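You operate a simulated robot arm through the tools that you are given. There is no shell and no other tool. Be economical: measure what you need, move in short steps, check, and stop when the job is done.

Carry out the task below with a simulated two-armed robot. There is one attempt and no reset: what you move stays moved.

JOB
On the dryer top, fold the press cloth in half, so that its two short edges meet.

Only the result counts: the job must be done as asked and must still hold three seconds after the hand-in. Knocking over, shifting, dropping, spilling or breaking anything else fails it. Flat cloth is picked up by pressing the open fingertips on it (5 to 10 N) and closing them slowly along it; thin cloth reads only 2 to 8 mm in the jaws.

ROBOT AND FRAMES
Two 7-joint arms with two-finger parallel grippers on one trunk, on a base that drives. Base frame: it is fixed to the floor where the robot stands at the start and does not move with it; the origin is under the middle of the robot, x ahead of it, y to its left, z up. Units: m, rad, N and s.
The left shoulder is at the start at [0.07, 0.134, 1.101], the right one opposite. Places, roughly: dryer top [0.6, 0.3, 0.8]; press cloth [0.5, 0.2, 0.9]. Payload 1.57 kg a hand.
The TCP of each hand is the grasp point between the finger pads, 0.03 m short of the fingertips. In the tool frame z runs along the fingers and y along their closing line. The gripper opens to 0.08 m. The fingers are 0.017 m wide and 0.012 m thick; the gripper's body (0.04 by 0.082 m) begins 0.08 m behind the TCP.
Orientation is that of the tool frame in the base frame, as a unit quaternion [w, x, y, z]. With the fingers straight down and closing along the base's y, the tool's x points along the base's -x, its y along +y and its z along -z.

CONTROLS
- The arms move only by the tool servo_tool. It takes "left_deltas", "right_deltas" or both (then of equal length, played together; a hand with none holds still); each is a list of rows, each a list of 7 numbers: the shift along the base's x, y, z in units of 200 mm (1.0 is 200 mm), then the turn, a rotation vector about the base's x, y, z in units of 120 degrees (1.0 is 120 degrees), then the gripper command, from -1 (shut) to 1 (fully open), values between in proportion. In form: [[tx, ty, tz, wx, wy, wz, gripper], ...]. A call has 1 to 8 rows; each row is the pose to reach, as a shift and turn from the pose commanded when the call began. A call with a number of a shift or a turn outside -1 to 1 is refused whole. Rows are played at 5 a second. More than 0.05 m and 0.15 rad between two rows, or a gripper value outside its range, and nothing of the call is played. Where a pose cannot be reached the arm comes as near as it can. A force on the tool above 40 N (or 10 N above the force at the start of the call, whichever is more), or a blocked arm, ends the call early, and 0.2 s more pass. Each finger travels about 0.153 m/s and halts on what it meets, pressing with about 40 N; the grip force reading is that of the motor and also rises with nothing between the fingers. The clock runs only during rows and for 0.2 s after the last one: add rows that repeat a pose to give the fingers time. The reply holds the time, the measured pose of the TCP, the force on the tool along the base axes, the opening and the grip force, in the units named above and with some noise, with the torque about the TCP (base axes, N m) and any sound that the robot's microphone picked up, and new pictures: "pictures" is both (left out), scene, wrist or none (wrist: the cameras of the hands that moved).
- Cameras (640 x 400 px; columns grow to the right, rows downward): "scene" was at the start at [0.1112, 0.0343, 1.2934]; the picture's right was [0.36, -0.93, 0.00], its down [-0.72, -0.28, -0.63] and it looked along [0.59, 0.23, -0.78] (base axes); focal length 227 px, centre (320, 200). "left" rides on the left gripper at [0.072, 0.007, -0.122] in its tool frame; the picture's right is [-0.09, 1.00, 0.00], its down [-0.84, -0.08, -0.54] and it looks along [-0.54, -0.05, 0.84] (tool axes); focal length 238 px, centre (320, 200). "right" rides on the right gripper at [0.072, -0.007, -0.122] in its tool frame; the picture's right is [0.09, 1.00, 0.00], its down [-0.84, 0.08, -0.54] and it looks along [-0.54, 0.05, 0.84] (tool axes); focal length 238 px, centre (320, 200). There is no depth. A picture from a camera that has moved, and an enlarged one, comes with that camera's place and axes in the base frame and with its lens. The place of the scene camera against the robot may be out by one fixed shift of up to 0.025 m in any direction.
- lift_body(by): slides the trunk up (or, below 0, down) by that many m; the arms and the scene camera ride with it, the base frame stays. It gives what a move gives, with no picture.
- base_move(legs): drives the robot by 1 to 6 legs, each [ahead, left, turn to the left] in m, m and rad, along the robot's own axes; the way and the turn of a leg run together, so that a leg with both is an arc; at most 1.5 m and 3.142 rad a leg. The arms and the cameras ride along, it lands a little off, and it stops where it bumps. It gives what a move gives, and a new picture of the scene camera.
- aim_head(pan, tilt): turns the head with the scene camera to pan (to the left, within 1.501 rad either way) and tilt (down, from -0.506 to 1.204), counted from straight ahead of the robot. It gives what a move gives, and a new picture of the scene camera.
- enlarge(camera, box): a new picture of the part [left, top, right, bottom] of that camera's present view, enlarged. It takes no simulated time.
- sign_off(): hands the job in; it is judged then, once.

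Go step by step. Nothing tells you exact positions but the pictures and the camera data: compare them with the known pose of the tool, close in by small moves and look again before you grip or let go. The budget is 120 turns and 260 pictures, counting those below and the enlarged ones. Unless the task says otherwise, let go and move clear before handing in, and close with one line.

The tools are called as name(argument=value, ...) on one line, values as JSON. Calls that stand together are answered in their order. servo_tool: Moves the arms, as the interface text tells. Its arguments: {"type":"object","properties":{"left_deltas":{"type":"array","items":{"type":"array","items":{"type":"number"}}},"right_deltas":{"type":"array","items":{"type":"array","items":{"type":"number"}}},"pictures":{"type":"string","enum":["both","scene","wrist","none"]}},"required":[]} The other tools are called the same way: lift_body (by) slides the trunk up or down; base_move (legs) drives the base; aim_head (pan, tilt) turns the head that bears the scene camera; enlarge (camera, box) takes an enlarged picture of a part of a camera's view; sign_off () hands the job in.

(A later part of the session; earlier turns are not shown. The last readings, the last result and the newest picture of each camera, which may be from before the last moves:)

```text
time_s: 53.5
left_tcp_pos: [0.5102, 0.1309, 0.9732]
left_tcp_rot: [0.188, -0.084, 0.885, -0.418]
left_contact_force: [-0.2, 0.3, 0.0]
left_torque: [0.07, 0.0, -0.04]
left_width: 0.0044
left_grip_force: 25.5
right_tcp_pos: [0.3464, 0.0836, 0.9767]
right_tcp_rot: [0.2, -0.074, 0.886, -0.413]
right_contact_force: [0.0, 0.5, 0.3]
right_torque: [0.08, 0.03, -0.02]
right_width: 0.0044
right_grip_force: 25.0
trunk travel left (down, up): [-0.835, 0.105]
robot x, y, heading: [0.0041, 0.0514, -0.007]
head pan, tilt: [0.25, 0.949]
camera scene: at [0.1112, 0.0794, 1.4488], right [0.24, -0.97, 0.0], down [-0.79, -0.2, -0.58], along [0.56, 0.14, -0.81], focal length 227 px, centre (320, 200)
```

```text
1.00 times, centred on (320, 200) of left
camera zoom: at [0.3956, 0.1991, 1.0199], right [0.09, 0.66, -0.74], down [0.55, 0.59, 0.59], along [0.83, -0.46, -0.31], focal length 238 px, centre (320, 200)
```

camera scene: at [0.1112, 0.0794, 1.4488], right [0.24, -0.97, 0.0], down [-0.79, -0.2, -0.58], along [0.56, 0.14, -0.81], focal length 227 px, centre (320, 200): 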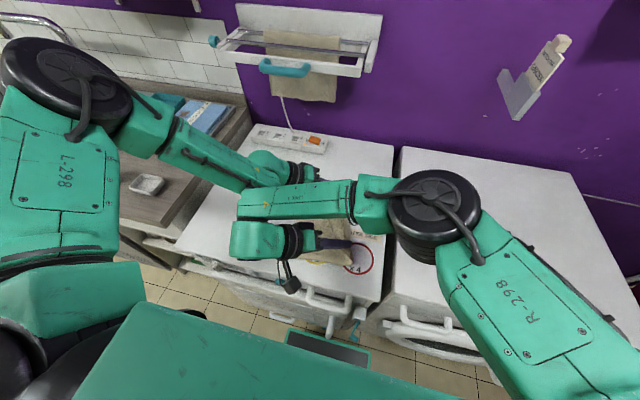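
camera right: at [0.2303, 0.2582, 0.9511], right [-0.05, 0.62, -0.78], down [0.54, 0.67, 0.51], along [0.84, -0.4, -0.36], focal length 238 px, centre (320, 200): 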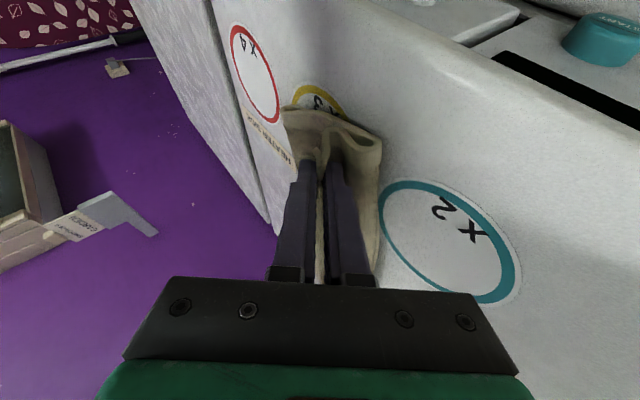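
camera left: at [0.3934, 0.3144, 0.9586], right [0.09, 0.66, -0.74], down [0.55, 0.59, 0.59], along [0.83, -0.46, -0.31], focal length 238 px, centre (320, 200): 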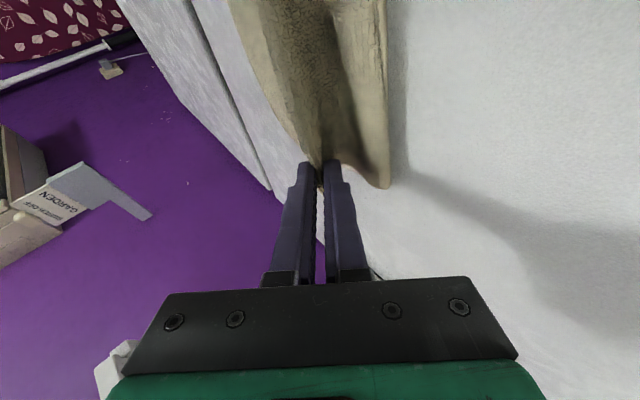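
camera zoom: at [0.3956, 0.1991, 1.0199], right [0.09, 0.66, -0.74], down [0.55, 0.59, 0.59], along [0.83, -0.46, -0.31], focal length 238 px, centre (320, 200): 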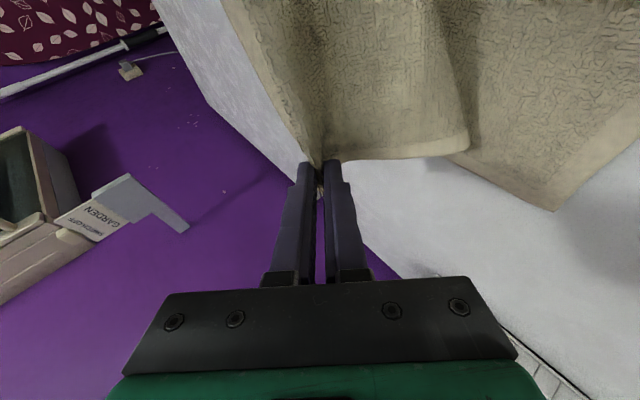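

The cloth has reopened and draped, with the bottom edge at about (.331,.203)–(.55,.235). I'll go a bit further right and lower, to lay the bottom half flat.

base_move(legs=[[0, -0.07, 0]])

lift_body(by=-0.03)

enlarge(camera="right", box=[0, 0, 640, 400])

enlarge(camera="left", box=[0, 0, 640, 400])

```text
time_s: 54.5
left_tcp_pos: [0.5111, 0.0638, 0.9732]
left_tcp_rot: [0.19, -0.085, 0.884, -0.419]
left_contact_force: [0.2, -0.3, -0.1]
left_torque: [0.02, -0.04, 0.0]
left_width: 0.0045
left_grip_force: 25.1
right_tcp_pos: [0.3462, 0.017, 0.9758]
right_tcp_rot: [0.201, -0.075, 0.885, -0.413]
right_contact_force: [-0.7, 0.5, 0.5]
right_torque: [0.09, 0.0, -0.01]
right_width: 0.0046
right_grip_force: 24.5
trunk travel left (down, up): [-0.835, 0.105]
robot x, y, heading: [0.0021, -0.0143, -0.004]
head pan, tilt: [0.25, 0.949]
camera scene: at [0.1112, 0.0133, 1.4487], right [0.25, -0.97, 0.0], down [-0.79, -0.2, -0.58], along [0.56, 0.14, -0.81], focal length 227 px, centre (320, 200)
```

scene: 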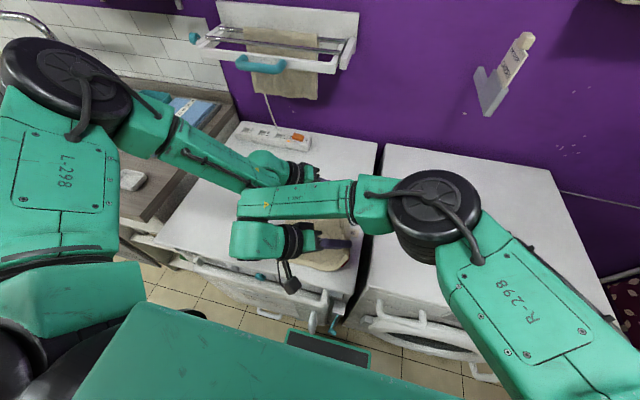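

```text
time_s: 55.3
left_tcp_pos: [0.511, 0.0597, 0.9432]
left_tcp_rot: [0.189, -0.086, 0.886, -0.415]
left_contact_force: [-0.7, -0.7, -0.5]
left_torque: [0.11, -0.04, 0.02]
left_width: 0.0043
left_grip_force: 24.9
right_tcp_pos: [0.3451, 0.0128, 0.9474]
right_tcp_rot: [0.201, -0.074, 0.887, -0.41]
right_contact_force: [0.0, 0.5, -0.1]
right_torque: [0.08, 0.03, 0.04]
right_width: 0.0043
right_grip_force: 25.1
trunk travel left (down, up): [-0.805, 0.135]
robot x, y, heading: [0.0029, -0.013, -0.0]
head pan, tilt: [0.25, 0.949]
```

```text
1.00 times, centred on (320, 200) of right
camera zoom: at [0.2288, 0.073, 1.0006], right [-0.05, 0.62, -0.78], down [0.54, 0.68, 0.5], along [0.84, -0.39, -0.37], focal length 238 px, centre (320, 200)
```

zoom: 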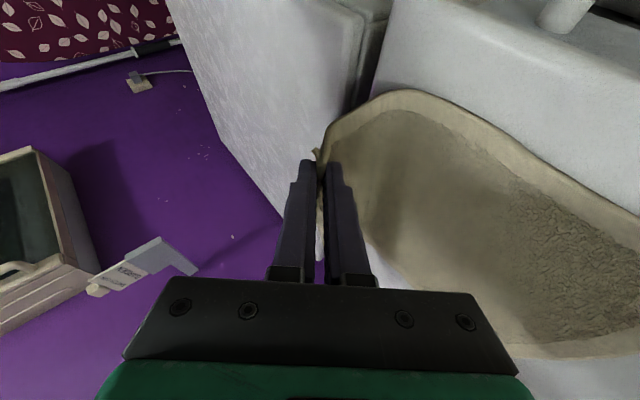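

```text
1.00 times, centred on (320, 200) of left
camera zoom: at [0.3954, 0.1278, 0.9904], right [0.09, 0.67, -0.74], down [0.54, 0.59, 0.6], along [0.83, -0.46, -0.31], focal length 238 px, centre (320, 200)
```

zoom: 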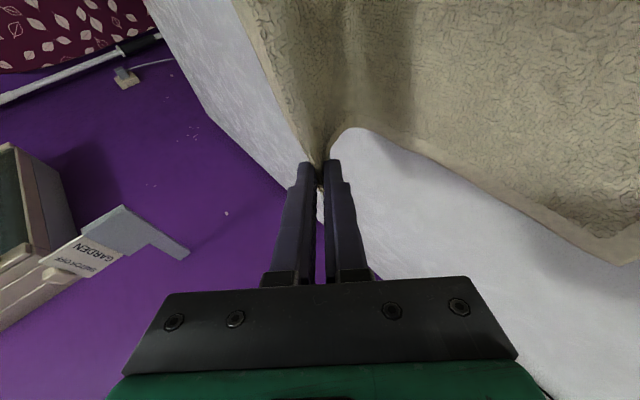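

The bottom half now lies flat. I'll bring the edge back over at this low height.

base_move(legs=[[0, 0.07, 0], [0, 0.06, 0]])

enlarge(camera="right", box=[0, 0, 640, 400])

enlarge(camera="left", box=[0, 0, 640, 400])

```text
time_s: 56.9
left_tcp_pos: [0.5117, 0.184, 0.9429]
left_tcp_rot: [0.189, -0.084, 0.886, -0.415]
left_contact_force: [0.3, 0.3, 0.4]
left_torque: [0.11, 0.01, 0.01]
left_width: 0.0043
left_grip_force: 24.9
right_tcp_pos: [0.3452, 0.1366, 0.9472]
right_tcp_rot: [0.201, -0.074, 0.887, -0.409]
right_contact_force: [-0.3, -0.4, -0.1]
right_torque: [0.06, -0.01, -0.01]
right_width: 0.0046
right_grip_force: 25.5
trunk travel left (down, up): [-0.805, 0.135]
robot x, y, heading: [0.0022, 0.1169, -0.001]
head pan, tilt: [0.25, 0.949]
camera scene: at [0.1108, 0.1292, 1.419], right [0.24, -0.97, -0.01], down [-0.79, -0.2, -0.58], along [0.56, 0.15, -0.81], focal length 227 px, centre (320, 200)
```

scene: 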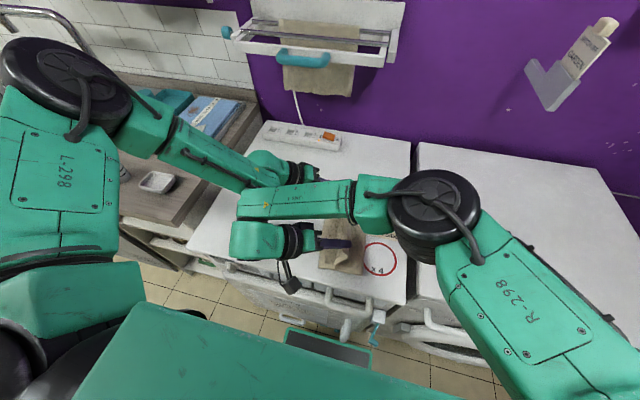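

```text
1.00 times, centred on (320, 200) of right
camera zoom: at [0.2289, 0.198, 1.0011], right [-0.05, 0.62, -0.78], down [0.54, 0.68, 0.51], along [0.84, -0.39, -0.37], focal length 238 px, centre (320, 200)
```

zoom: 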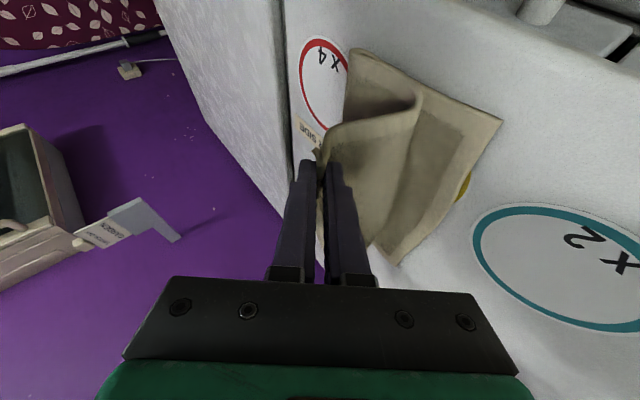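

```text
1.00 times, centred on (320, 200) of left
camera zoom: at [0.3955, 0.2527, 0.9911], right [0.09, 0.67, -0.74], down [0.54, 0.59, 0.6], along [0.83, -0.46, -0.31], focal length 238 px, centre (320, 200)
```

zoom: 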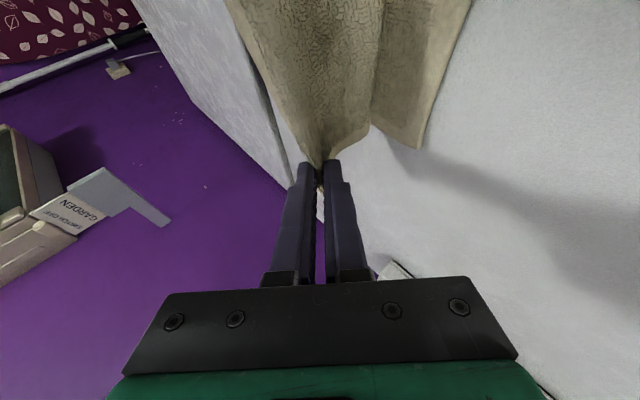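

Slack flopped forward because the arc was too low when the hand was over the fold line. I'll re-lay the cloth and keep it just taut when vertical, then descend along the arc. First come a small realignment of the hands, a lift, and a drive back right.

servo_tool(left_deltas=[[-0.04, -0.06, 0.05, 0, 0, 0, -1], [-0.08, -0.12, 0.05, 0, 0, 0, -1], [-0.08, -0.17, 0.05, 0, 0, 0, -1], [-0.08, -0.17, 0.05, 0, 0, 0, -1]], right_deltas=[[-0.04, 0, 0.03, 0, 0, 0, -1], [-0.08, 0, 0.03, 0, 0, 0, -1], [-0.08, 0, 0.03, 0, 0, 0, -1], [-0.08, 0, 0.03, 0, 0, 0, -1]], pictures="none")

lift_body(by=0.025)

base_move(legs=[[0, -0.16, 0]])

enlarge(camera="right", box=[0, 0, 640, 400])

enlarge(camera="left", box=[0, 0, 640, 400])

```text
time_s: 57.9
left_tcp_pos: [0.4949, 0.1536, 0.9534]
left_tcp_rot: [0.188, -0.084, 0.886, -0.416]
left_contact_force: [-0.6, -0.6, -0.1]
left_torque: [0.1, 0.02, 0.03]
left_width: 0.0047
left_grip_force: 25.1
right_tcp_pos: [0.3324, 0.1367, 0.953]
right_tcp_rot: [0.201, -0.074, 0.887, -0.41]
right_contact_force: [-0.6, -0.7, -0.2]
right_torque: [0.07, -0.02, 0.01]
right_width: 0.0045
right_grip_force: 25.1
right hand out of reach, approached as far as the arm can: row 2, 3, 4
trunk travel left (down, up): [-0.805, 0.135]
robot x, y, heading: [0.0003, 0.1098, -0.002]
head pan, tilt: [0.25, 0.949]
```

```text
time_s: 58.6
left_tcp_pos: [0.4944, 0.1542, 0.978]
left_tcp_rot: [0.189, -0.085, 0.885, -0.416]
left_contact_force: [0.0, -1.1, 0.0]
left_torque: [0.1, 0.0, -0.01]
left_width: 0.0046
left_grip_force: 25.1
right_tcp_pos: [0.3316, 0.1385, 0.9783]
right_tcp_rot: [0.2, -0.075, 0.887, -0.41]
right_contact_force: [-0.6, -0.4, -1.1]
right_torque: [0.07, 0.03, 0.0]
right_width: 0.0047
right_grip_force: 25.1
trunk travel left (down, up): [-0.83, 0.11]
robot x, y, heading: [0.0031, 0.1108, 0.001]
head pan, tilt: [0.25, 0.949]
```

```text
time_s: 60.0
left_tcp_pos: [0.4948, -0.0015, 0.9781]
left_tcp_rot: [0.188, -0.086, 0.885, -0.417]
left_contact_force: [0.1, -0.7, -0.4]
left_torque: [0.05, 0.04, -0.01]
left_width: 0.0045
left_grip_force: 25.3
right_tcp_pos: [0.3307, -0.0174, 0.9769]
right_tcp_rot: [0.201, -0.075, 0.886, -0.41]
right_contact_force: [-0.6, 0.4, 0.1]
right_torque: [0.07, -0.01, -0.04]
right_width: 0.0048
right_grip_force: 25.2
trunk travel left (down, up): [-0.83, 0.11]
robot x, y, heading: [0.0003, -0.0428, -0.002]
head pan, tilt: [0.25, 0.949]
camera scene: at [0.1111, -0.0196, 1.4438], right [0.25, -0.97, 0.0], down [-0.79, -0.2, -0.58], along [0.56, 0.14, -0.81], focal length 227 px, centre (320, 200)
```

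scene: 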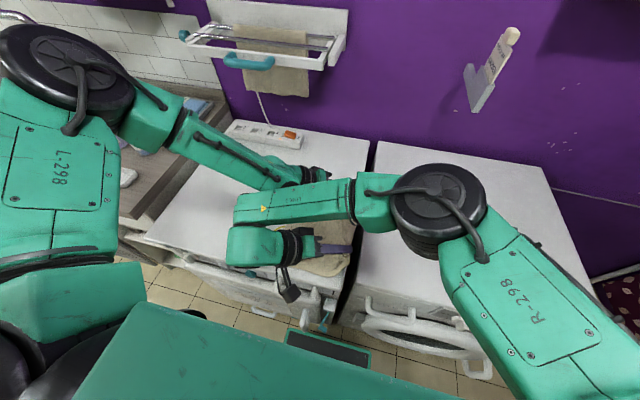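

```text
1.00 times, centred on (320, 200) of right
camera zoom: at [0.214, 0.042, 1.032], right [-0.05, 0.62, -0.78], down [0.54, 0.68, 0.5], along [0.84, -0.39, -0.37], focal length 238 px, centre (320, 200)
```

zoom: 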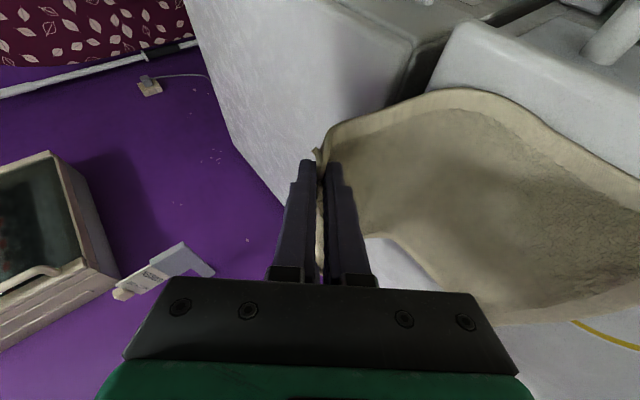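

```text
1.00 times, centred on (320, 200) of left
camera zoom: at [0.3795, 0.0668, 1.0249], right [0.09, 0.66, -0.74], down [0.54, 0.59, 0.59], along [0.83, -0.46, -0.31], focal length 238 px, centre (320, 200)
```

zoom: 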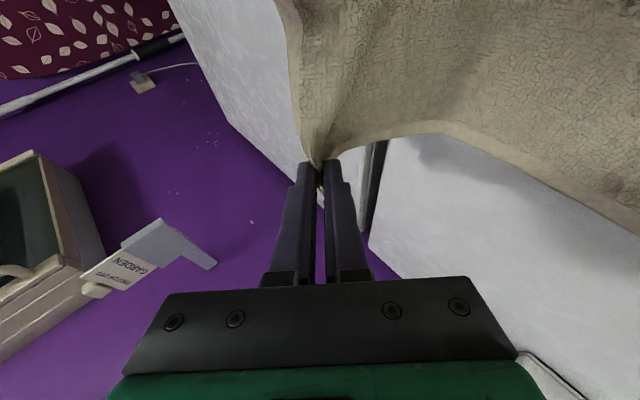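

base_move(legs=[[0, 0.07, 0]])

enlarge(camera="right", box=[0, 0, 640, 400])

enlarge(camera="left", box=[0, 0, 640, 400])

```text
time_s: 61.0
left_tcp_pos: [0.4941, 0.061, 0.9802]
left_tcp_rot: [0.189, -0.084, 0.886, -0.415]
left_contact_force: [-0.7, -0.4, 1.3]
left_torque: [0.12, -0.05, -0.01]
left_width: 0.0045
left_grip_force: 24.9
right_tcp_pos: [0.3306, 0.0441, 0.9786]
right_tcp_rot: [0.201, -0.074, 0.887, -0.409]
right_contact_force: [0.0, -0.4, -0.8]
right_torque: [0.02, -0.04, -0.01]
right_width: 0.0044
right_grip_force: 25.2
trunk travel left (down, up): [-0.83, 0.11]
robot x, y, heading: [0.0022, 0.0193, -0.001]
head pan, tilt: [0.25, 0.949]
camera scene: at [0.1107, 0.0409, 1.444], right [0.24, -0.97, 0.0], down [-0.79, -0.2, -0.58], along [0.56, 0.15, -0.81], focal length 227 px, centre (320, 200)
```

scene: 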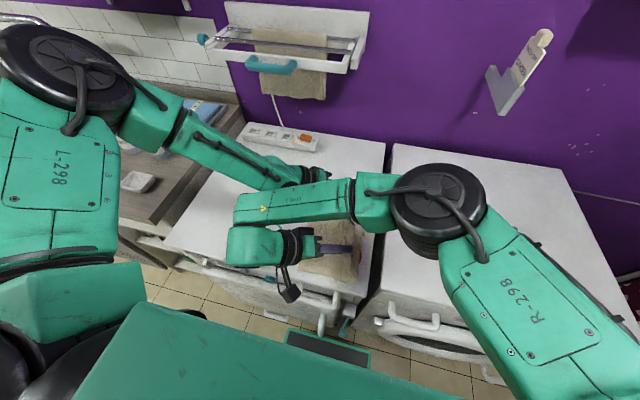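

```text
1.00 times, centred on (320, 200) of right
camera zoom: at [0.214, 0.105, 1.0326], right [-0.05, 0.63, -0.78], down [0.54, 0.67, 0.51], along [0.84, -0.39, -0.37], focal length 238 px, centre (320, 200)
```

zoom: 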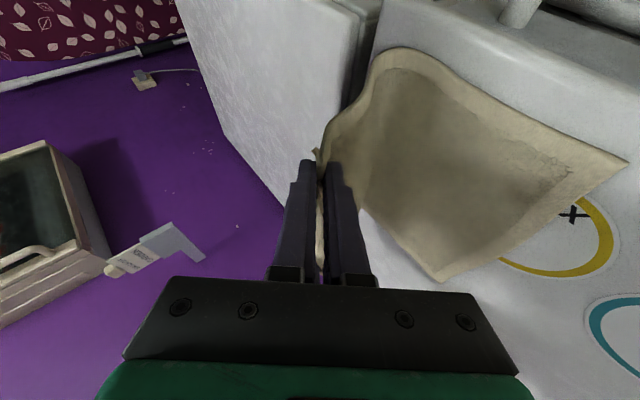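

```text
1.00 times, centred on (320, 200) of left
camera zoom: at [0.3794, 0.1296, 1.0258], right [0.09, 0.67, -0.74], down [0.55, 0.59, 0.6], along [0.83, -0.46, -0.31], focal length 238 px, centre (320, 200)
```

zoom: 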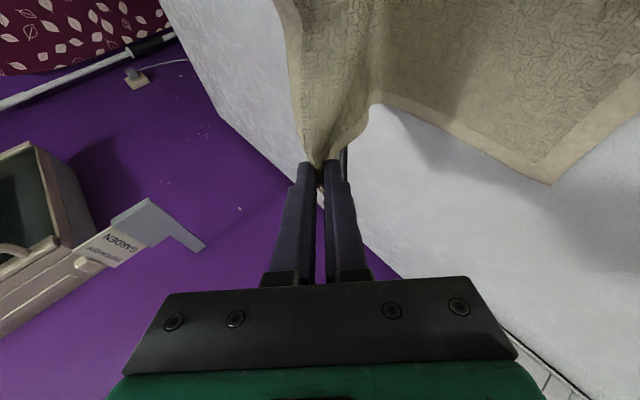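

Now the fold is right: the bottom half lies flat out to y≈−.01, about 15 cm from the bottom edge at (.298,.143)–(.521,.153). I'll descend along the arc in alternating small steps, with a slight −x correction.

lift_body(by=-0.012)

base_move(legs=[[-0.018, 0.048, 0]])

lift_body(by=-0.035)

enlarge(camera="right", box=[0, 0, 640, 400])

enlarge(camera="left", box=[0, 0, 640, 400])

```text
time_s: 61.6
left_tcp_pos: [0.4932, 0.0641, 0.966]
left_tcp_rot: [0.189, -0.084, 0.885, -0.416]
left_contact_force: [0.2, 0.4, -0.3]
left_torque: [0.12, -0.02, 0.0]
left_width: 0.0046
left_grip_force: 25.2
right_tcp_pos: [0.332, 0.0462, 0.9653]
right_tcp_rot: [0.2, -0.074, 0.887, -0.409]
right_contact_force: [0.2, -0.2, 0.6]
right_torque: [0.04, -0.02, 0.01]
right_width: 0.0045
right_grip_force: 25.3
trunk travel left (down, up): [-0.818, 0.122]
robot x, y, heading: [-0.0007, 0.0225, -0.003]
head pan, tilt: [0.25, 0.949]
```

```text
time_s: 62.5
left_tcp_pos: [0.4777, 0.1085, 0.9655]
left_tcp_rot: [0.188, -0.084, 0.887, -0.414]
left_contact_force: [-0.6, 0.1, 0.0]
left_torque: [0.07, 0.0, 0.02]
left_width: 0.0045
left_grip_force: 24.8
right_tcp_pos: [0.315, 0.0921, 0.9663]
right_tcp_rot: [0.199, -0.074, 0.888, -0.408]
right_contact_force: [-0.9, 0.1, -0.2]
right_torque: [0.08, 0.0, 0.06]
right_width: 0.0043
right_grip_force: 24.8
trunk travel left (down, up): [-0.818, 0.122]
robot x, y, heading: [-0.017, 0.0712, -0.003]
head pan, tilt: [0.25, 0.949]
camera scene: at [0.0955, 0.0872, 1.4317], right [0.24, -0.97, -0.01], down [-0.79, -0.2, -0.58], along [0.56, 0.15, -0.81], focal length 227 px, centre (320, 200)
```

scene: 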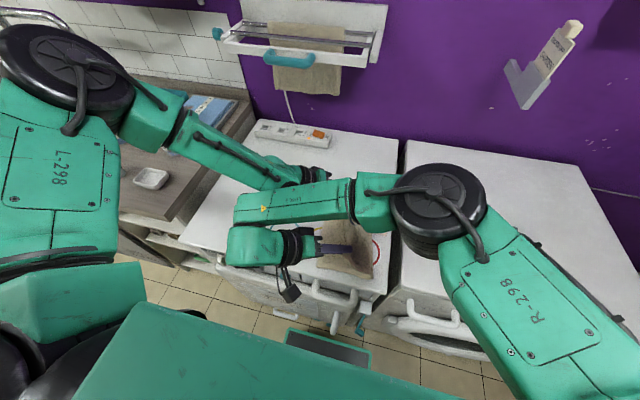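

```text
time_s: 63.3
left_tcp_pos: [0.4762, 0.1126, 0.9324]
left_tcp_rot: [0.188, -0.084, 0.885, -0.418]
left_contact_force: [-0.2, -0.1, -0.1]
left_torque: [0.07, -0.02, 0.01]
left_width: 0.0044
left_grip_force: 25.0
right_tcp_pos: [0.3128, 0.096, 0.9319]
right_tcp_rot: [0.201, -0.073, 0.886, -0.411]
right_contact_force: [0.2, 0.4, -0.4]
right_torque: [0.06, -0.01, -0.03]
right_width: 0.0045
right_grip_force: 25.5
trunk travel left (down, up): [-0.783, 0.157]
robot x, y, heading: [-0.0173, 0.0695, -0.005]
head pan, tilt: [0.25, 0.949]
```

```text
1.00 times, centred on (320, 200) of right
camera zoom: at [0.196, 0.1567, 0.9852], right [-0.05, 0.62, -0.78], down [0.54, 0.68, 0.5], along [0.84, -0.39, -0.37], focal length 238 px, centre (320, 200)
```

zoom: 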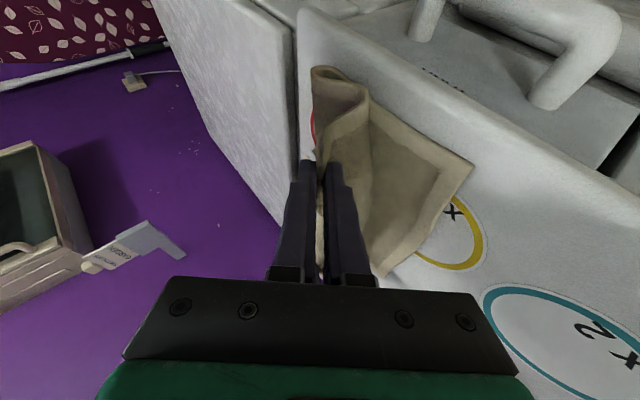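

```text
1.00 times, centred on (320, 200) of left
camera zoom: at [0.3612, 0.1811, 0.9785], right [0.09, 0.66, -0.74], down [0.55, 0.59, 0.6], along [0.83, -0.46, -0.31], focal length 238 px, centre (320, 200)
```

zoom: 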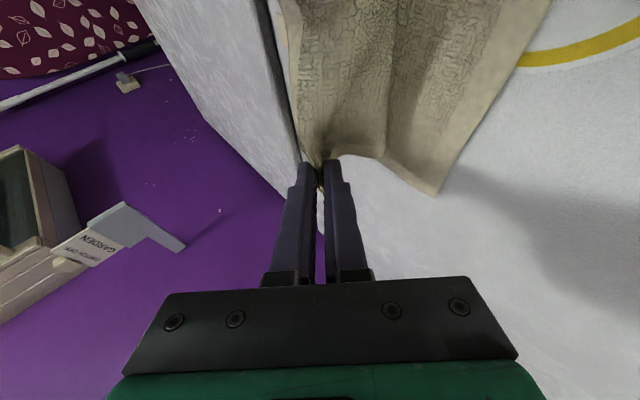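

The bottom edge stayed put and the fold is near y≈.005. Next I'll continue to the final position over the edge.

servo_tool(left_deltas=[[0, -0.03, -0.02, 0, 0, 0, -1], [0, -0.05, -0.04, 0, 0, 0, -1], [0, -0.05, -0.04, 0, 0, 0, -1]], right_deltas=[[0, 0, -0.02, 0, 0, 0, -1], [0, 0, -0.04, 0, 0, 0, -1], [0, 0, -0.04, 0, 0, 0, -1]], pictures="none")

base_move(legs=[[0, 0.042, 0]])

lift_body(by=-0.02)

enlarge(camera="right", box=[160, 40, 480, 240])

enlarge(camera="left", box=[160, 40, 480, 240])

```text
time_s: 64.1
left_tcp_pos: [0.4762, 0.1035, 0.9258]
left_tcp_rot: [0.188, -0.085, 0.885, -0.417]
left_contact_force: [-0.8, 0.3, -0.5]
left_torque: [0.05, 0.02, 0.02]
left_width: 0.0046
left_grip_force: 24.9
left hand out of reach, approached as far as the arm can: row 2, 3
right_tcp_pos: [0.3134, 0.0947, 0.9228]
right_tcp_rot: [0.2, -0.074, 0.887, -0.41]
right_contact_force: [-0.4, -0.3, 0.3]
right_torque: [0.07, 0.0, 0.0]
right_width: 0.0045
right_grip_force: 25.5
trunk travel left (down, up): [-0.783, 0.157]
robot x, y, heading: [-0.017, 0.0695, -0.002]
head pan, tilt: [0.25, 0.949]
```

```text
time_s: 65.0
left_tcp_pos: [0.4749, 0.1409, 0.9268]
left_tcp_rot: [0.189, -0.083, 0.886, -0.414]
left_contact_force: [0.4, 0.0, -0.3]
left_torque: [0.11, 0.0, 0.05]
left_width: 0.0046
left_grip_force: 25.4
right_tcp_pos: [0.3153, 0.1307, 0.9233]
right_tcp_rot: [0.2, -0.074, 0.887, -0.409]
right_contact_force: [0.2, -0.4, 0.3]
right_torque: [0.11, -0.02, 0.03]
right_width: 0.0045
right_grip_force: 25.3
trunk travel left (down, up): [-0.783, 0.157]
robot x, y, heading: [-0.0173, 0.108, -0.001]
head pan, tilt: [0.25, 0.949]
camera scene: at [0.093, 0.1289, 1.397], right [0.24, -0.97, 0.0], down [-0.79, -0.2, -0.58], along [0.56, 0.15, -0.81], focal length 227 px, centre (320, 200)
```

scene: 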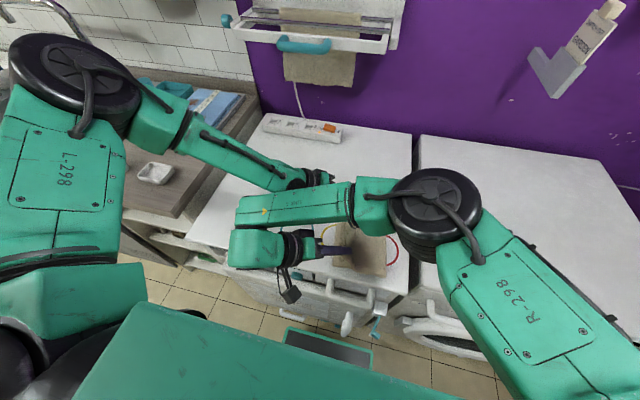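

```text
time_s: 65.7
left_tcp_pos: [0.476, 0.1448, 0.9077]
left_tcp_rot: [0.188, -0.083, 0.885, -0.418]
left_contact_force: [0.1, 0.5, 0.2]
left_torque: [0.06, 0.03, 0.0]
left_width: 0.0044
left_grip_force: 24.9
right_tcp_pos: [0.3132, 0.1372, 0.9032]
right_tcp_rot: [0.201, -0.074, 0.887, -0.41]
right_contact_force: [-0.6, 0.1, -0.2]
right_torque: [0.1, 0.0, 0.0]
right_width: 0.0045
right_grip_force: 24.5
trunk travel left (down, up): [-0.763, 0.177]
robot x, y, heading: [-0.021, 0.1068, -0.003]
head pan, tilt: [0.25, 0.949]
```

```text
2.00 times, centred on (320, 140) of right
camera zoom: at [0.1966, 0.1968, 0.9569], right [-0.05, 0.62, -0.78], down [0.54, 0.68, 0.5], along [0.84, -0.4, -0.37], focal length 477 px, centre (320, 320)
```

zoom: 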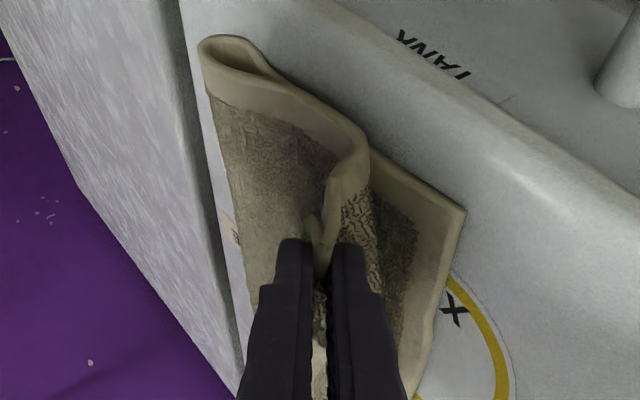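

```text
2.00 times, centred on (320, 140) of left
camera zoom: at [0.3606, 0.2132, 0.9527], right [0.09, 0.66, -0.74], down [0.55, 0.59, 0.6], along [0.83, -0.46, -0.31], focal length 477 px, centre (320, 320)
```

zoom: 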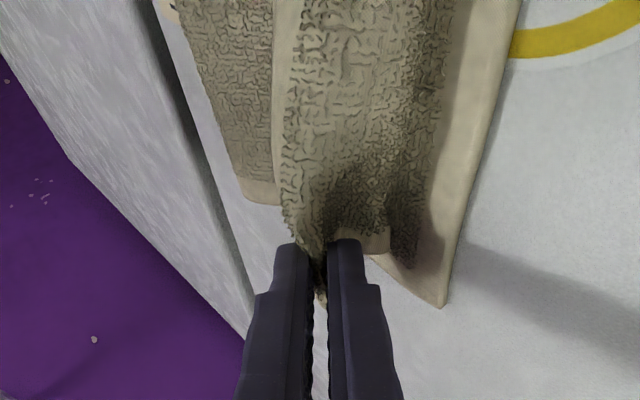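

Very close now. The top layer is slightly slack around the fingers, so I'll pull both hands +y about 1.4 cm to lie it straight. Then I'll lower to just above the bottom layer.

servo_tool(left_deltas=[[0, 0.03, 0, 0, 0, 0, -1], [0, 0.06, 0, 0, 0, 0, -1], [0, 0.06, 0, 0, 0, 0, -1]], right_deltas=[[0, 0.04, 0.01, 0, 0, 0, -1], [0, 0.07, 0.02, 0, 0, 0, -1], [0, 0.07, 0.02, 0, 0, 0, -1]], pictures="none")

lift_body(by=-0.015)

enlarge(camera="right", box=[160, 40, 480, 240])

enlarge(camera="left", box=[160, 40, 480, 240])

```text
time_s: 66.5
left_tcp_pos: [0.4746, 0.1554, 0.9057]
left_tcp_rot: [0.188, -0.084, 0.885, -0.417]
left_contact_force: [-0.3, -0.4, -0.4]
left_torque: [0.06, 0.05, 0.02]
left_width: 0.0045
left_grip_force: 24.6
right_tcp_pos: [0.3162, 0.1371, 0.9053]
right_tcp_rot: [0.2, -0.075, 0.887, -0.409]
right_contact_force: [0.2, 0.4, -0.2]
right_torque: [0.06, -0.04, -0.03]
right_width: 0.0046
right_grip_force: 24.7
right hand out of reach, approached as far as the arm can: row 1, 2, 3
trunk travel left (down, up): [-0.763, 0.177]
robot x, y, heading: [-0.0153, 0.114, -0.002]
head pan, tilt: [0.25, 0.949]
```

```text
time_s: 67.1
left_tcp_pos: [0.4746, 0.1568, 0.8925]
left_tcp_rot: [0.188, -0.084, 0.886, -0.417]
left_contact_force: [0.4, -0.3, 0.2]
left_torque: [0.07, 0.02, 0.01]
left_width: 0.0047
left_grip_force: 24.6
right_tcp_pos: [0.316, 0.1379, 0.8901]
right_tcp_rot: [0.199, -0.075, 0.887, -0.409]
right_contact_force: [0.0, 0.5, 0.9]
right_torque: [0.1, -0.03, 0.01]
right_width: 0.0044
right_grip_force: 25.1
trunk travel left (down, up): [-0.748, 0.192]
robot x, y, heading: [-0.0206, 0.108, -0.002]
head pan, tilt: [0.25, 0.949]
```

```text
2.00 times, centred on (320, 140) of right
camera zoom: at [0.1985, 0.1979, 0.9443], right [-0.05, 0.62, -0.78], down [0.54, 0.67, 0.51], along [0.84, -0.39, -0.37], focal length 477 px, centre (320, 320)
```

zoom: 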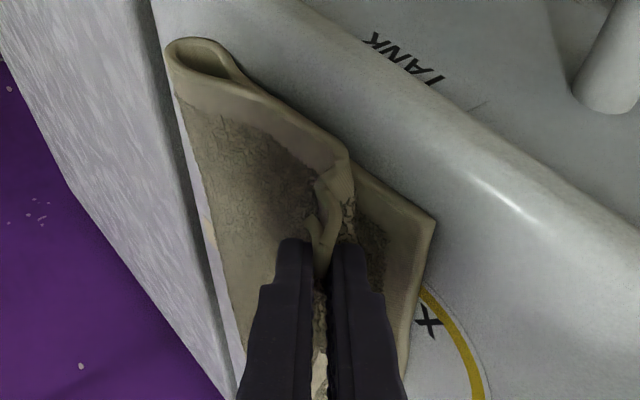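

```text
2.00 times, centred on (320, 140) of left
camera zoom: at [0.3606, 0.2246, 0.9379], right [0.09, 0.66, -0.74], down [0.55, 0.59, 0.6], along [0.83, -0.46, -0.31], focal length 477 px, centre (320, 320)
```

zoom: 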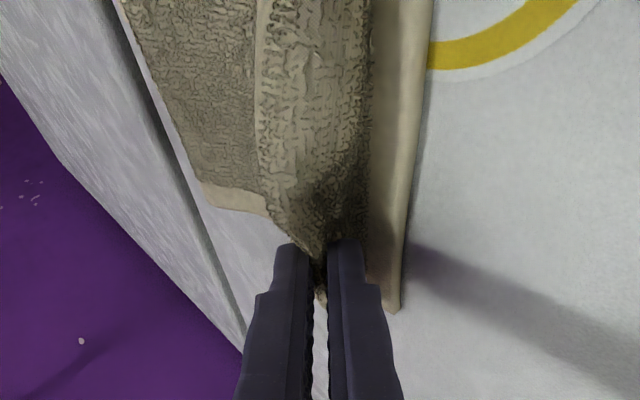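

servo_tool(left_deltas=[[0, -0.03, 0.03, 0, 0, 0, -1], [0, -0.06, 0.03, 0, 0, 0, -1], [0, -0.06, 0.03, 0, 0, 0, -1]], right_deltas=[[0, 0, 0.03, 0, 0, 0, -1], [0, 0, 0.04, 0, 0, 0, -1], [0, 0, 0.04, 0, 0, 0, -1]], pictures="none")

base_move(legs=[[0, 0.02, 0]])

lift_body(by=-0.008)

enlarge(camera="right", box=[160, 40, 480, 240])

enlarge(camera="left", box=[160, 40, 480, 240])

```text
time_s: 67.9
left_tcp_pos: [0.475, 0.1445, 0.8977]
left_tcp_rot: [0.188, -0.083, 0.886, -0.417]
left_contact_force: [-0.3, -0.1, -0.5]
left_torque: [0.06, 0.03, -0.03]
left_width: 0.0043
left_grip_force: 24.7
right_tcp_pos: [0.3153, 0.1374, 0.8979]
right_tcp_rot: [0.2, -0.074, 0.887, -0.41]
right_contact_force: [0.3, -0.8, -0.4]
right_torque: [0.09, -0.01, -0.03]
right_width: 0.0045
right_grip_force: 24.9
trunk travel left (down, up): [-0.748, 0.192]
robot x, y, heading: [-0.0188, 0.1103, -0.0]
head pan, tilt: [0.25, 0.949]
```

```text
time_s: 68.7
left_tcp_pos: [0.4744, 0.1616, 0.897]
left_tcp_rot: [0.189, -0.083, 0.886, -0.415]
left_contact_force: [-0.3, 0.2, -0.3]
left_torque: [0.09, -0.02, 0.02]
left_width: 0.0042
left_grip_force: 24.9
right_tcp_pos: [0.3157, 0.1538, 0.8982]
right_tcp_rot: [0.2, -0.074, 0.888, -0.408]
right_contact_force: [-1.0, -0.9, 0.3]
right_torque: [0.11, 0.0, 0.01]
right_width: 0.0044
right_grip_force: 25.0
trunk travel left (down, up): [-0.748, 0.192]
robot x, y, heading: [-0.0146, 0.1327, -0.005]
head pan, tilt: [0.25, 0.949]
camera scene: at [0.0931, 0.1502, 1.362], right [0.24, -0.97, 0.0], down [-0.79, -0.2, -0.58], along [0.56, 0.14, -0.81], focal length 227 px, centre (320, 200)
```

scene: 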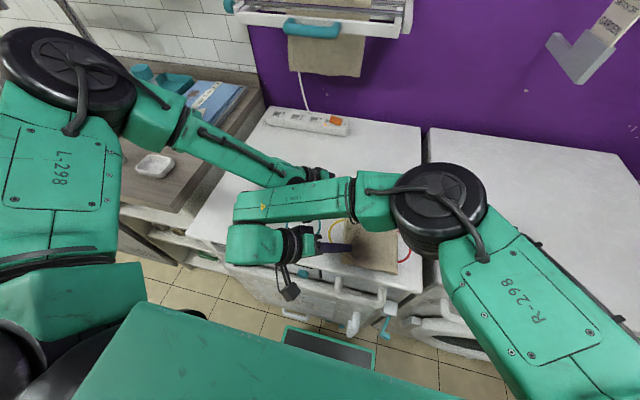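

```text
time_s: 69.3
left_tcp_pos: [0.4755, 0.1622, 0.889]
left_tcp_rot: [0.188, -0.083, 0.886, -0.416]
left_contact_force: [0.6, 0.0, 1.0]
left_torque: [0.09, 0.01, 0.03]
left_width: 0.0044
left_grip_force: 25.3
right_tcp_pos: [0.3168, 0.1575, 0.8893]
right_tcp_rot: [0.201, -0.073, 0.887, -0.408]
right_contact_force: [0.2, 0.1, -0.3]
right_torque: [0.03, 0.0, -0.01]
right_width: 0.0044
right_grip_force: 25.0
trunk travel left (down, up): [-0.74, 0.2]
robot x, y, heading: [-0.0168, 0.1295, -0.003]
head pan, tilt: [0.25, 0.949]
```

```text
2.00 times, centred on (320, 140) of right
camera zoom: at [0.1987, 0.2173, 0.9443], right [-0.05, 0.62, -0.78], down [0.54, 0.67, 0.51], along [0.84, -0.39, -0.37], focal length 477 px, centre (320, 320)
```

zoom: 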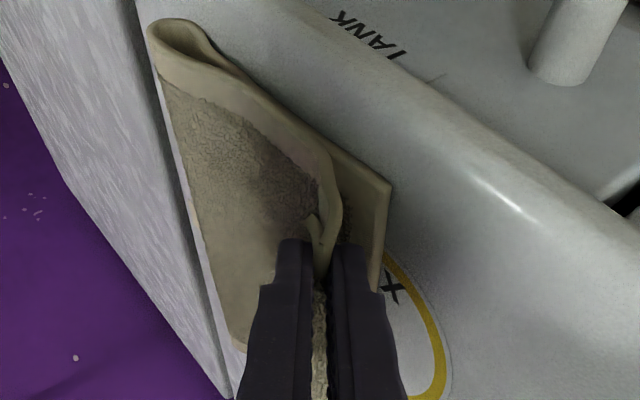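

```text
2.00 times, centred on (320, 140) of left
camera zoom: at [0.3604, 0.2318, 0.9362], right [0.09, 0.66, -0.74], down [0.55, 0.59, 0.6], along [0.83, -0.46, -0.31], focal length 477 px, centre (320, 320)
```

zoom: 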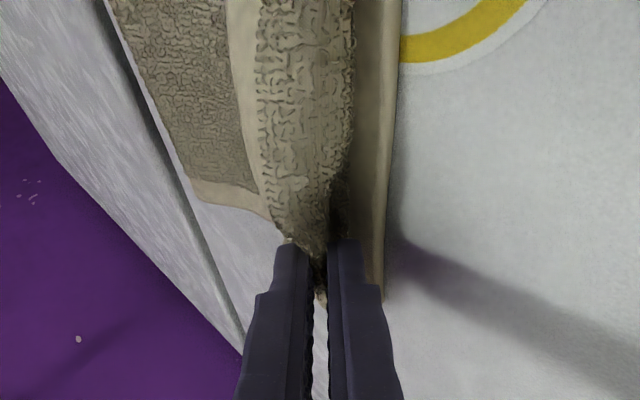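

Between the hands the hem still leans back over the top layer, because the top isn't taut yet. I'll pull both hands a further 2 cm in +y to straighten it.

base_move(legs=[[0, 0.022, 0]])

enlarge(camera="right", box=[160, 40, 480, 240])

enlarge(camera="left", box=[160, 40, 480, 240])

```text
time_s: 70.1
left_tcp_pos: [0.4745, 0.1828, 0.8903]
left_tcp_rot: [0.188, -0.083, 0.886, -0.416]
left_contact_force: [0.1, -0.4, 0.8]
left_torque: [0.07, -0.02, 0.03]
left_width: 0.0045
left_grip_force: 25.3
right_tcp_pos: [0.3159, 0.1782, 0.8898]
right_tcp_rot: [0.2, -0.074, 0.887, -0.408]
right_contact_force: [0.2, 0.3, -0.1]
right_torque: [0.06, -0.02, 0.02]
right_width: 0.0043
right_grip_force: 24.6
trunk travel left (down, up): [-0.74, 0.2]
robot x, y, heading: [-0.0188, 0.1503, 0.0]
head pan, tilt: [0.25, 0.949]
camera scene: at [0.0932, 0.1725, 1.354], right [0.24, -0.97, 0.0], down [-0.79, -0.2, -0.58], along [0.56, 0.14, -0.81], focal length 227 px, centre (320, 200)
```

scene: 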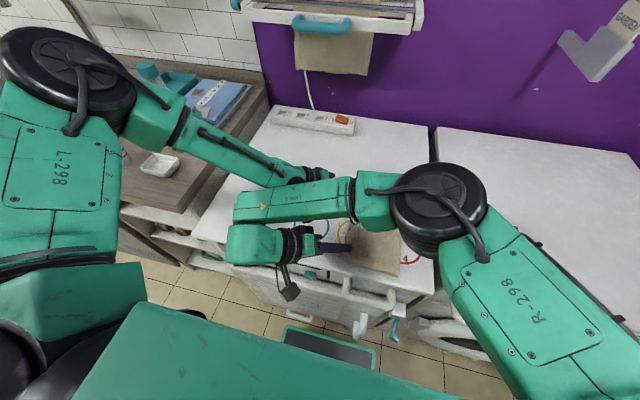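

```text
2.00 times, centred on (320, 140) of right
camera zoom: at [0.1987, 0.2372, 0.9446], right [-0.05, 0.63, -0.78], down [0.54, 0.67, 0.51], along [0.84, -0.39, -0.37], focal length 477 px, centre (320, 320)
```

zoom: 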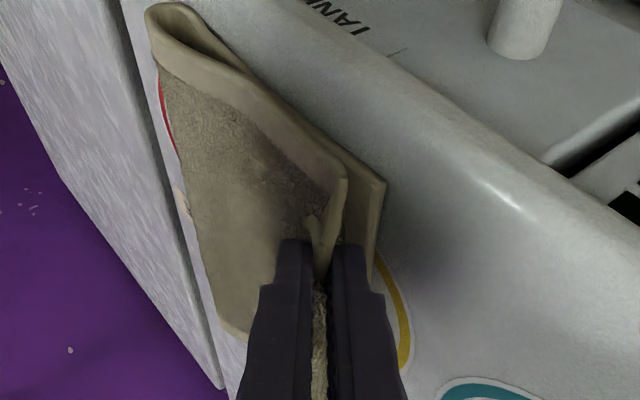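

```text
2.00 times, centred on (320, 140) of left
camera zoom: at [0.3604, 0.2517, 0.9366], right [0.09, 0.67, -0.74], down [0.55, 0.59, 0.6], along [0.83, -0.46, -0.31], focal length 477 px, centre (320, 320)
```

zoom: 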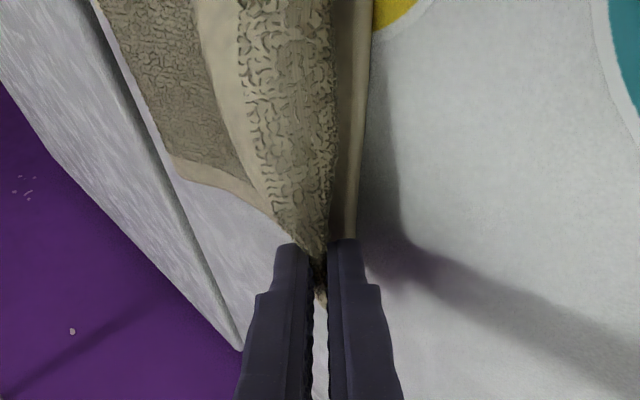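

The strip in the jaws really is folded back and pulling won't undo it, so I'll release and flip it afterwards. I'll open the left hand first and see how the corner settles.

servo_tool(left_deltas=[[0, 0, 0.01, 0, 0, 0, -0.8], [0, 0, 0.015, 0, 0, 0, -0.6], [0, 0, 0.02, 0, 0, 0, -0.4], [0, 0, 0.02, 0, 0, 0, -0.2], [0, 0, 0.02, 0, 0, 0, -0.2]], pictures="wrist")

enlarge(camera="left", box=[160, 40, 480, 240])

```text
time_s: 71.3
left_tcp_pos: [0.4741, 0.1855, 0.8923]
left_tcp_rot: [0.188, -0.084, 0.885, -0.417]
left_contact_force: [0.0, 0.5, -0.5]
left_torque: [0.03, -0.02, 0.01]
left_width: 0.0322
left_grip_force: 0.0
right_tcp_pos: [0.3157, 0.1789, 0.8899]
right_tcp_rot: [0.201, -0.073, 0.887, -0.41]
right_contact_force: [-0.3, -0.1, 0.9]
right_torque: [0.1, 0.01, 0.0]
right_width: 0.0044
right_grip_force: 25.7
trunk travel left (down, up): [-0.74, 0.2]
robot x, y, heading: [-0.0182, 0.1519, -0.007]
head pan, tilt: [0.25, 0.949]
camera left: at [0.3604, 0.2545, 0.94], right [0.09, 0.66, -0.74], down [0.55, 0.59, 0.6], along [0.83, -0.46, -0.31], focal length 238 px, centre (320, 200)
```

left: 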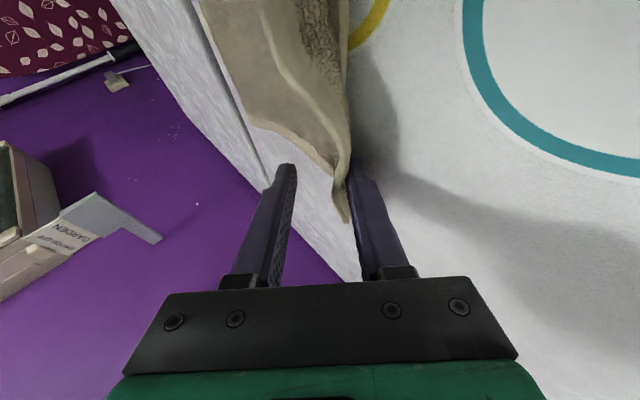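

```text
2.00 times, centred on (320, 140) of left
camera zoom: at [0.3604, 0.2545, 0.94], right [0.09, 0.66, -0.74], down [0.55, 0.59, 0.6], along [0.83, -0.46, -0.31], focal length 477 px, centre (320, 320)
```

zoom: 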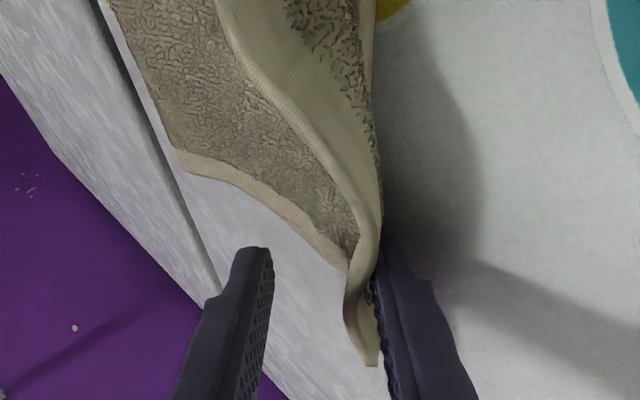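

The strip now stands up along the lower finger at the left corner. Sweeping the open hand in +y should let the upper finger push it over outward.

servo_tool(left_deltas=[[0, 0.06, 0.01, 0, 0, 0, -0.2], [0, 0.12, 0.01, 0, 0, 0, -0.2], [0, 0.18, 0.01, 0, 0, 0, -0.2], [0, 0.24, 0.01, 0, 0, 0, -0.2], [0, 0.28, 0.01, 0, 0, 0, -0.2]], pictures="wrist")

enlarge(camera="left", box=[120, 0, 440, 200])

```text
time_s: 72.5
left_tcp_pos: [0.475, 0.2412, 0.896]
left_tcp_rot: [0.189, -0.084, 0.885, -0.418]
left_contact_force: [-0.7, 0.1, 0.2]
left_torque: [0.0, 0.0, 0.06]
left_width: 0.0322
left_grip_force: 0.0
right_tcp_pos: [0.3153, 0.1801, 0.8895]
right_tcp_rot: [0.2, -0.074, 0.887, -0.41]
right_contact_force: [-0.3, -0.4, 0.1]
right_torque: [0.03, -0.01, 0.01]
right_width: 0.0045
right_grip_force: 24.8
trunk travel left (down, up): [-0.74, 0.2]
robot x, y, heading: [-0.0164, 0.1546, -0.005]
head pan, tilt: [0.25, 0.949]
camera left: at [0.36, 0.3104, 0.9423], right [0.09, 0.66, -0.74], down [0.55, 0.59, 0.6], along [0.83, -0.46, -0.31], focal length 238 px, centre (320, 200)
```

left: 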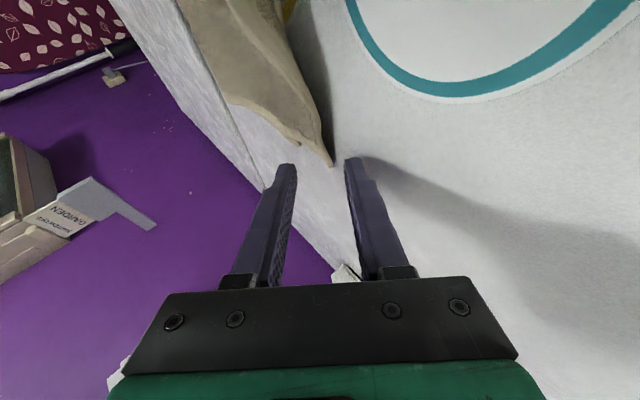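

```text
2.00 times, centred on (280, 100) of left
camera zoom: at [0.36, 0.3104, 0.9423], right [0.09, 0.66, -0.74], down [0.55, 0.59, 0.6], along [0.83, -0.46, -0.31], focal length 477 px, centre (400, 400)
```

zoom: 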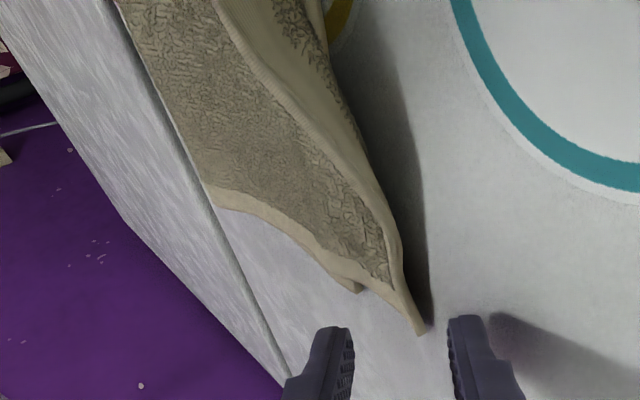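

The left corner flipped outward. Now the same for the right: open its jaw, raise the left hand clear, and sweep with a base move.

servo_tool(left_deltas=[[0, 0.05, 0.2, 0, 0, 0, -0.2], [0, 0.1, 0.4, 0, 0, 0, -0.2], [0, 0.15, 0.5, 0, 0, 0, -0.2], [0, 0.15, 0.5, 0, 0, 0, -0.2], [0, 0.15, 0.5, 0, 0, 0, -0.2]], right_deltas=[[0, 0, 0, 0, 0, 0, -0.8], [0, 0, 0.01, 0, 0, 0, -0.6], [0, 0, 0.015, 0, 0, 0, -0.4], [0, 0, 0.02, 0, 0, 0, -0.2], [0, 0, 0.02, 0, 0, 0, -0.2]], pictures="wrist")

enlarge(camera="right", box=[160, 40, 480, 240])

```text
time_s: 73.7
left_tcp_pos: [0.476, 0.2719, 0.9959]
left_tcp_rot: [0.188, -0.083, 0.885, -0.417]
left_contact_force: [-0.2, -0.3, -0.2]
left_torque: [0.03, 0.04, -0.04]
left_width: 0.0322
left_grip_force: 0.0
right_tcp_pos: [0.3156, 0.1804, 0.8942]
right_tcp_rot: [0.199, -0.073, 0.887, -0.41]
right_contact_force: [-0.7, 0.9, -0.5]
right_torque: [-0.03, 0.0, -0.02]
right_width: 0.0319
right_grip_force: 0.2
trunk travel left (down, up): [-0.74, 0.2]
robot x, y, heading: [-0.0147, 0.1529, -0.007]
head pan, tilt: [0.25, 0.949]
camera right: at [0.1987, 0.2397, 0.9481], right [-0.05, 0.62, -0.78], down [0.54, 0.67, 0.51], along [0.84, -0.39, -0.37], focal length 238 px, centre (320, 200)
camera left: at [0.3608, 0.3399, 1.0422], right [0.09, 0.66, -0.74], down [0.55, 0.59, 0.6], along [0.83, -0.46, -0.31], focal length 238 px, centre (320, 200)
```

right: 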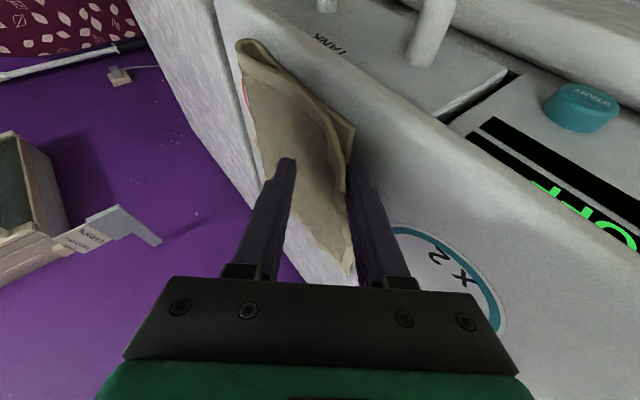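
left: 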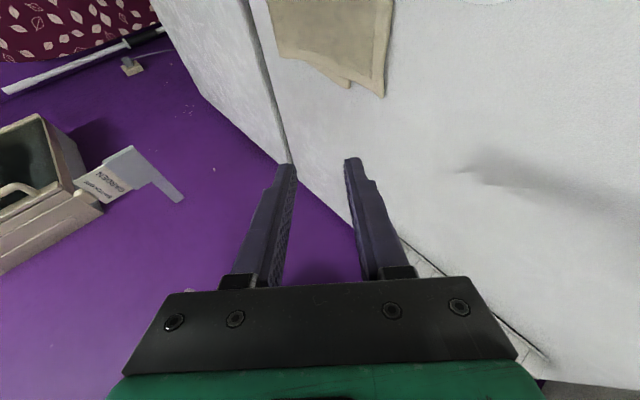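

```text
2.00 times, centred on (320, 140) of right
camera zoom: at [0.1987, 0.2397, 0.9481], right [-0.05, 0.62, -0.78], down [0.54, 0.67, 0.51], along [0.84, -0.39, -0.37], focal length 477 px, centre (320, 320)
```

zoom: 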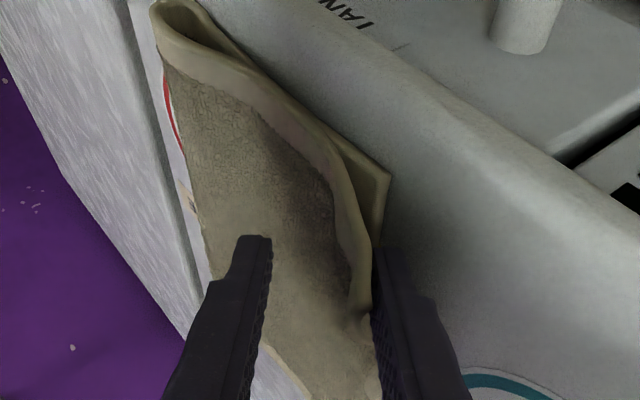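

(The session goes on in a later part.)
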